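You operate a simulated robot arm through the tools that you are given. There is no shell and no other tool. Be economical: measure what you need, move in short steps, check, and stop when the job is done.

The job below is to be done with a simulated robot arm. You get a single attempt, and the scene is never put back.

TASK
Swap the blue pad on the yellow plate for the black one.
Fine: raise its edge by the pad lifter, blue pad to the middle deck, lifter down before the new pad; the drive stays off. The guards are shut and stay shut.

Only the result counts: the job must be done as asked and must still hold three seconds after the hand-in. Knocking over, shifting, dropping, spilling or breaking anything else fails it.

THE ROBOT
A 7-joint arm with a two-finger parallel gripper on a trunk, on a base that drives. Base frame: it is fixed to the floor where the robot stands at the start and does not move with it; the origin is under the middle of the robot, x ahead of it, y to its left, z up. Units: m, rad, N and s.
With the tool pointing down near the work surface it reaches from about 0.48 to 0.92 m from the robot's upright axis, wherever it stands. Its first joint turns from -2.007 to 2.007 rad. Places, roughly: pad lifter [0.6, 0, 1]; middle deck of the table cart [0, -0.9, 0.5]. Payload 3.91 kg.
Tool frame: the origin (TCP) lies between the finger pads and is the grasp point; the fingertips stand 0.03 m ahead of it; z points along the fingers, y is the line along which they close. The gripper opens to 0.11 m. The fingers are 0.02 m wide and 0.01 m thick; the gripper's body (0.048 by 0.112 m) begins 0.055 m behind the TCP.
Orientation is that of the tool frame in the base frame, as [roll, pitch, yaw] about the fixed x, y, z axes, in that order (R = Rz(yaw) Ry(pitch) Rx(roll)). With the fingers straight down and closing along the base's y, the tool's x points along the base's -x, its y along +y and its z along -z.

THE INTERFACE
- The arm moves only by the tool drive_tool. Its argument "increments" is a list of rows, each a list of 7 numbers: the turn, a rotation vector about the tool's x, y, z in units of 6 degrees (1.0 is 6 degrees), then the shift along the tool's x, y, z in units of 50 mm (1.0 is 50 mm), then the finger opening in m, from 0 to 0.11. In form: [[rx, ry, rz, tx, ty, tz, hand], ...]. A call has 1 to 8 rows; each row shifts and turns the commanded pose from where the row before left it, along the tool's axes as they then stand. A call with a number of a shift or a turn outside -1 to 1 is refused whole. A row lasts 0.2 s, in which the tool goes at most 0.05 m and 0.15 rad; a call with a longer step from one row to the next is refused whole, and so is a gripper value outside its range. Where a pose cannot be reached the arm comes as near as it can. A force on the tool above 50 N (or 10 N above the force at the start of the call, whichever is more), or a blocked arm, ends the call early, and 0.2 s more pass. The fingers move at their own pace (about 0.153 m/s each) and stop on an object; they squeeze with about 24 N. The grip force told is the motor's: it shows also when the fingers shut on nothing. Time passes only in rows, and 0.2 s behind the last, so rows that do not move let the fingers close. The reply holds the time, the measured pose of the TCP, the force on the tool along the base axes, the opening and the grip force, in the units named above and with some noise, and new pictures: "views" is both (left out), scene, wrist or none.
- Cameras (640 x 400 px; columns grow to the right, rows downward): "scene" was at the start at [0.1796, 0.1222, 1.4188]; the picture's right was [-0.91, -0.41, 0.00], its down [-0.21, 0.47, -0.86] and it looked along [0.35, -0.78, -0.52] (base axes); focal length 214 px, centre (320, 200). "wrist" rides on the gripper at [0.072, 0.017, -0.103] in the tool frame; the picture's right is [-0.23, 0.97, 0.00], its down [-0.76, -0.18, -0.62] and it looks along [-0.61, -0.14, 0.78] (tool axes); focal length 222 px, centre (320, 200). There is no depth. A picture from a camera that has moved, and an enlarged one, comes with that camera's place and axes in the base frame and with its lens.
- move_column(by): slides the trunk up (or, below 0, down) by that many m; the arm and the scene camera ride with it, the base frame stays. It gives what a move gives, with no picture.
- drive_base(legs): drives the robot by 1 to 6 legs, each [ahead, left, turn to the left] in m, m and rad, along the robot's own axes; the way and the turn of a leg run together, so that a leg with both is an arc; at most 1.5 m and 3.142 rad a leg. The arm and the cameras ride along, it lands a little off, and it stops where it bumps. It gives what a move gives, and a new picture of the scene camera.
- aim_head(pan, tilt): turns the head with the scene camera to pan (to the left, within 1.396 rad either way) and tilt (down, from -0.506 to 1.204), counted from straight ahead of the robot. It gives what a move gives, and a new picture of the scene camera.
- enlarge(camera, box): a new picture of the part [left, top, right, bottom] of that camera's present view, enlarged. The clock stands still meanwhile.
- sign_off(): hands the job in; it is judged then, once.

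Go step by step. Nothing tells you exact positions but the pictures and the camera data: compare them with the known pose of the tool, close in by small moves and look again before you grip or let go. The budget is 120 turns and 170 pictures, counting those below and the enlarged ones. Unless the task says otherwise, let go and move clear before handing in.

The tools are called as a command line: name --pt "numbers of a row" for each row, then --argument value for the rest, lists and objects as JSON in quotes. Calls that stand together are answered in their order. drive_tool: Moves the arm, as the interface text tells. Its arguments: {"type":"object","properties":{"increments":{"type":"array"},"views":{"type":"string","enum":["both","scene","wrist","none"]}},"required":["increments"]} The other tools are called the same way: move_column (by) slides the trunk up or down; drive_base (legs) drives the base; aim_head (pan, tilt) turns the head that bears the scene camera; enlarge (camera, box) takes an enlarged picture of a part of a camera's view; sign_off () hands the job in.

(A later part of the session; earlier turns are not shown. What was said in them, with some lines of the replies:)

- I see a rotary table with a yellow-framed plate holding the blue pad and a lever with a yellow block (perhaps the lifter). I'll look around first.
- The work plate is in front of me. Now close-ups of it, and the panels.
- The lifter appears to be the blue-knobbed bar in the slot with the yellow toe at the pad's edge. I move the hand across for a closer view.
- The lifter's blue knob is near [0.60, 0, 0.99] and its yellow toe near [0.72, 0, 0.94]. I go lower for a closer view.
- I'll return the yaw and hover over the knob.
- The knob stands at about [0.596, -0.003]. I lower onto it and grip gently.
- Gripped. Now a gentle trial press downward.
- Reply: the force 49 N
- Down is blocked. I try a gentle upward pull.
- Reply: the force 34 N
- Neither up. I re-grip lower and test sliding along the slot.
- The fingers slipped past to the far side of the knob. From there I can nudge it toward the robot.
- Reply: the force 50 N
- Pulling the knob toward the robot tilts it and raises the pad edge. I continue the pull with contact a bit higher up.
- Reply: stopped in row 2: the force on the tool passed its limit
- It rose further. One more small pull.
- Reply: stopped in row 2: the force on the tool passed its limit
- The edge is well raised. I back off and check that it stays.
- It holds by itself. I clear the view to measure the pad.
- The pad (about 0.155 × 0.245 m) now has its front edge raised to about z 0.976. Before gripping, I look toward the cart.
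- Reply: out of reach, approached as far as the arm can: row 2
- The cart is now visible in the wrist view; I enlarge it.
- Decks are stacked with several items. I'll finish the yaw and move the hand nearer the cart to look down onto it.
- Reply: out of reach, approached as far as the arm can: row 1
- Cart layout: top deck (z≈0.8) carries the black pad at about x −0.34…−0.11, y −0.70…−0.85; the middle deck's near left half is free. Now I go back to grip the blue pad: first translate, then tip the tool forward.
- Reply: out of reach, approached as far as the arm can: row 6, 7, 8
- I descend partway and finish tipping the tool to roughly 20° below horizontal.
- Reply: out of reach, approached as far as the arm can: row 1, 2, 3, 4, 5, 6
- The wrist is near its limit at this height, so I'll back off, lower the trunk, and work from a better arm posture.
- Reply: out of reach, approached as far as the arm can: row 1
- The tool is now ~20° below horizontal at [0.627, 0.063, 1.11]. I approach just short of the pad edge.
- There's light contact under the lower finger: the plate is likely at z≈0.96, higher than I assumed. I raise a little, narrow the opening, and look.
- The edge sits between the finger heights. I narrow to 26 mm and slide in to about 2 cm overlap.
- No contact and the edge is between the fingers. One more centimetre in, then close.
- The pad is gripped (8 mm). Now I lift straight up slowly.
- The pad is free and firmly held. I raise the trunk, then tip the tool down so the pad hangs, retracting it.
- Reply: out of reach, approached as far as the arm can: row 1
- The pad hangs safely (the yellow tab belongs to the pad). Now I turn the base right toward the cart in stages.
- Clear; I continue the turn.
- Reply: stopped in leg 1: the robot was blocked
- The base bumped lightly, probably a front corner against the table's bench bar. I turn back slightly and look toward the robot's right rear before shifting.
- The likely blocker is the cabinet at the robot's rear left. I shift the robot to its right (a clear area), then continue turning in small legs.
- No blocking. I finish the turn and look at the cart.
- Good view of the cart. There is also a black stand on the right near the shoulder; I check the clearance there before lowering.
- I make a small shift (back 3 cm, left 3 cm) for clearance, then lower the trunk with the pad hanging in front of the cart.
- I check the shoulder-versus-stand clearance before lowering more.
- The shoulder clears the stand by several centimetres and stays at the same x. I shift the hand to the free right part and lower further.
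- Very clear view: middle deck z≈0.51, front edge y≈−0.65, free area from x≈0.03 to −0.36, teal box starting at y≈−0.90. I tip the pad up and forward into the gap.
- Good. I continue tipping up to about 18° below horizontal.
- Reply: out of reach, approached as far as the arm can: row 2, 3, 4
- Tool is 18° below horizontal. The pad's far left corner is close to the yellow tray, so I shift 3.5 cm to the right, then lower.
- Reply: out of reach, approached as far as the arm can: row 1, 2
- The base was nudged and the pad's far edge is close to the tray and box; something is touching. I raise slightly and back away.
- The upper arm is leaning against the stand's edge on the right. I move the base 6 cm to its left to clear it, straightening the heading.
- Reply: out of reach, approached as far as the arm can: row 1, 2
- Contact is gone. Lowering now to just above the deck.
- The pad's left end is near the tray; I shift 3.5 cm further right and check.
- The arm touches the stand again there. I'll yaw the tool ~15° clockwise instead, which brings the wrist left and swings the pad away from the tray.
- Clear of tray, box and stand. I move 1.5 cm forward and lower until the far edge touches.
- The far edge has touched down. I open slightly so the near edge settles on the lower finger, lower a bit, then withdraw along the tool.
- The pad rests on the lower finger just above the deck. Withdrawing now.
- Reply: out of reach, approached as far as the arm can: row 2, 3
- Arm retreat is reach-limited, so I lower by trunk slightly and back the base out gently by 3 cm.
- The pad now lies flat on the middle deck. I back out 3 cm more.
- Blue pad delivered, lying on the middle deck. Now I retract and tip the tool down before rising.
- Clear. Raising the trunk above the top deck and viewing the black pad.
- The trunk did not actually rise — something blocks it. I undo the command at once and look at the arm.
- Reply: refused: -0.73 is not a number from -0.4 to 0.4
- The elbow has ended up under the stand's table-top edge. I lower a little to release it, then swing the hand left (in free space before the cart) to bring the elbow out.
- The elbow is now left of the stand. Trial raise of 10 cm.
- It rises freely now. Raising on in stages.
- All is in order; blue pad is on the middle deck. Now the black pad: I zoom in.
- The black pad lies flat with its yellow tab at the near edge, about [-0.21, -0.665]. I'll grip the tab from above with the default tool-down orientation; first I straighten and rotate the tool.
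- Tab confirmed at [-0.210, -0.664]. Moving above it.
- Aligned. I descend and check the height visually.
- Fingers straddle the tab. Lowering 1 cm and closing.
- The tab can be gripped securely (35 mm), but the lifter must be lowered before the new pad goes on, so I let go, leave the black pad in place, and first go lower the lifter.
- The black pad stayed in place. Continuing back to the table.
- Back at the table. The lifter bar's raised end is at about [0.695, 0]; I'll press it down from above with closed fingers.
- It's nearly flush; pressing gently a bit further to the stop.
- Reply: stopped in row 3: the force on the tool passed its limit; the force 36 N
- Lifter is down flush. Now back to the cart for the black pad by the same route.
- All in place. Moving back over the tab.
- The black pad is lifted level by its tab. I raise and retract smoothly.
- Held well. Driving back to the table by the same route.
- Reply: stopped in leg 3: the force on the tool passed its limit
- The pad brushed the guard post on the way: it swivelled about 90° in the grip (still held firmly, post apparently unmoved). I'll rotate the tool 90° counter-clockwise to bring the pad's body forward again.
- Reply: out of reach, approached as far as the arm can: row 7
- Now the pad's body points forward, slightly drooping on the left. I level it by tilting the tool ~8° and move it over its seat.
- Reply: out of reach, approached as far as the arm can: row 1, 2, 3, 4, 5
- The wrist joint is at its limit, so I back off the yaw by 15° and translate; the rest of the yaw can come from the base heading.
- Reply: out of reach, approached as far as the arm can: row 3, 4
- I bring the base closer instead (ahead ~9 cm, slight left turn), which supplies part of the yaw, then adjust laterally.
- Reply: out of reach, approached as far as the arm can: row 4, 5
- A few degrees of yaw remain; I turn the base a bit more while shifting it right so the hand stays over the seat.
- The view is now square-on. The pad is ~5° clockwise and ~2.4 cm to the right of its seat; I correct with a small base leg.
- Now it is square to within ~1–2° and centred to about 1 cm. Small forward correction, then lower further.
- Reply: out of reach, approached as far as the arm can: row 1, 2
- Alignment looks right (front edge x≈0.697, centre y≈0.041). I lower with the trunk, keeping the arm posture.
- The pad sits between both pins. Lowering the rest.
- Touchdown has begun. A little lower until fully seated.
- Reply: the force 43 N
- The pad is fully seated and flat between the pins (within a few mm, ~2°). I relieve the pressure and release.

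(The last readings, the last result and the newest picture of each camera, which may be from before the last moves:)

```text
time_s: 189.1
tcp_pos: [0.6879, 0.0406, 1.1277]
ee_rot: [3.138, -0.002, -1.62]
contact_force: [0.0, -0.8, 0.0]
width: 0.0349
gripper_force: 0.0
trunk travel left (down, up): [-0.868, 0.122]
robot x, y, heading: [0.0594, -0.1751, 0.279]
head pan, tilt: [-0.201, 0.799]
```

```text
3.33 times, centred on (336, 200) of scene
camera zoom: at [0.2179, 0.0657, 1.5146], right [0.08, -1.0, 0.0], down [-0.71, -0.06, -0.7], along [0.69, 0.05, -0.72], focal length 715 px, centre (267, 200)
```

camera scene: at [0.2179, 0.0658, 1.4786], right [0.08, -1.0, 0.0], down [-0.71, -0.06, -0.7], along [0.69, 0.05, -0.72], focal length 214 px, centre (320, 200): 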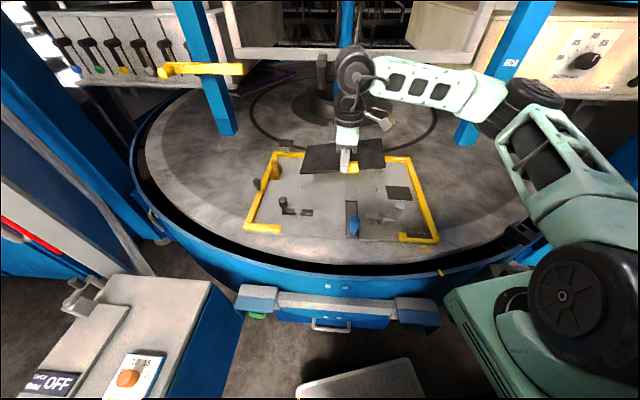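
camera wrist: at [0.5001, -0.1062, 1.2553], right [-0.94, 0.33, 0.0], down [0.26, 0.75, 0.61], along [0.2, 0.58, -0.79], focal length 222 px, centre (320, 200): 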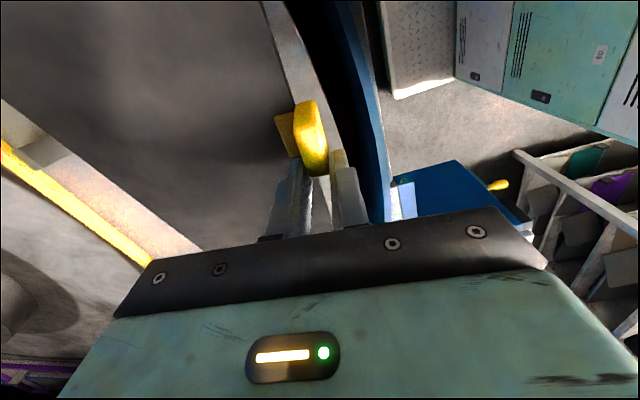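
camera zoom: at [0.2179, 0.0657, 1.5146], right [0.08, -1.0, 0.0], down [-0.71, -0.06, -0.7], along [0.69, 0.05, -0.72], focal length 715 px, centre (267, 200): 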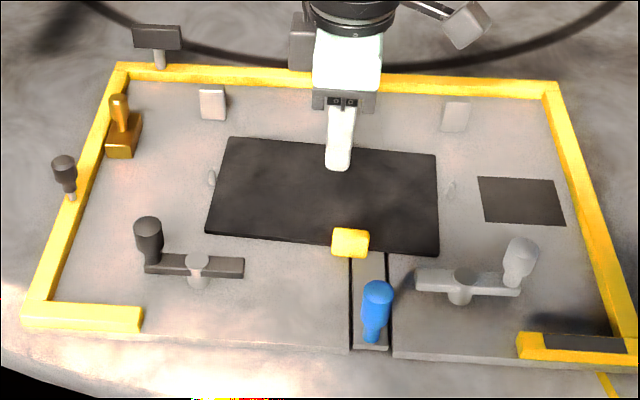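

The black pad is seated, released, and the lifter is down. I move the hand clear and check the guard post and cart once more.

drive_tool --pt "0 0 0.5 0 0.6 -0.6 0.035" --pt "0 0 0.5 0 0.6 -0.6 0.035" --pt "0 0 0.5 0 0.4 -0.6 0.035" --views "none"

aim_head --pan -1.3 --tilt 0.5

aim_head --pan -0.3 --tilt 0.8

```text
time_s: 189.9
tcp_pos: [0.6086, 0.0486, 1.2182]
ee_rot: [3.136, -0.003, -1.779]
contact_force: [0.3, 0.2, 0.3]
width: 0.0349
gripper_force: 0.1
trunk travel left (down, up): [-0.868, 0.122]
robot x, y, heading: [0.0566, -0.1754, 0.28]
head pan, tilt: [-0.201, 0.799]
```

```text
time_s: 191.2
tcp_pos: [0.6083, 0.0481, 1.2185]
ee_rot: [3.138, 0.001, -1.779]
contact_force: [-0.2, -0.7, 0.4]
width: 0.035
gripper_force: 0.1
trunk travel left (down, up): [-0.868, 0.122]
robot x, y, heading: [0.058, -0.1773, 0.283]
head pan, tilt: [-1.3, 0.499]
camera scene: at [0.185, -0.0181, 1.5406], right [-0.85, -0.52, 0.0], down [-0.25, 0.41, -0.88], along [0.46, -0.75, -0.48], focal length 214 px, centre (320, 200)
```

scene: 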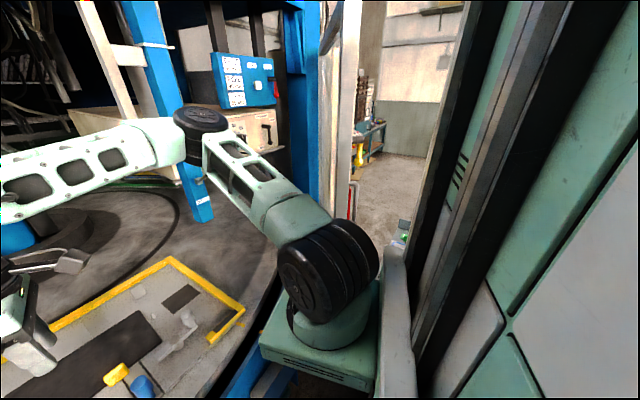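

```text
time_s: 192.5
tcp_pos: [0.608, 0.0491, 1.2195]
ee_rot: [3.137, 0.001, -1.777]
contact_force: [0.4, -0.8, -0.9]
width: 0.035
gripper_force: 0.0
trunk travel left (down, up): [-0.868, 0.122]
robot x, y, heading: [0.0512, -0.1783, 0.278]
head pan, tilt: [-0.3, 0.799]
camera scene: at [0.2181, 0.0577, 1.5147], right [-0.02, -1.0, 0.0], down [-0.72, 0.02, -0.7], along [0.7, -0.02, -0.72], focal length 214 px, centre (320, 200)
```

scene: 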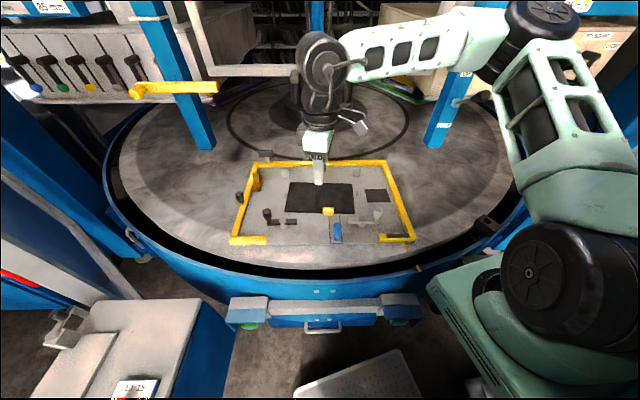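

The black pad lies on the plate with the lifter down, the blue pad was left on the middle deck, and the hand is clear. I'm handing in.

sign_off

```text
The job is handed in.
```

The swap is handed in. The black pad is on the yellow plate with the lifter down, and the blue pad is on the cart's middle deck.

- **Seating:** the black pad lies flat between the two pins, about 4 mm left of centre and turned about 2° clockwise. Its tab covers only about half of the lifter bar's width.
- **Guard contact:** while I carried the black pad back, it hit the guard post. The force stop cut in and the pad swivelled in the grip. In the pictures afterwards the post looked unmoved, and I did not touch the drive controls.
- **Other contacts:**
  - The base bumped something while turning, probably the cabinet.
  - The arm pressed against the stand beside the cart, and its elbow caught under the stand's top while I was raising the trunk.
  - The stand was upright and nothing looked shifted in later pictures, but I can't rule out a few millimetres.
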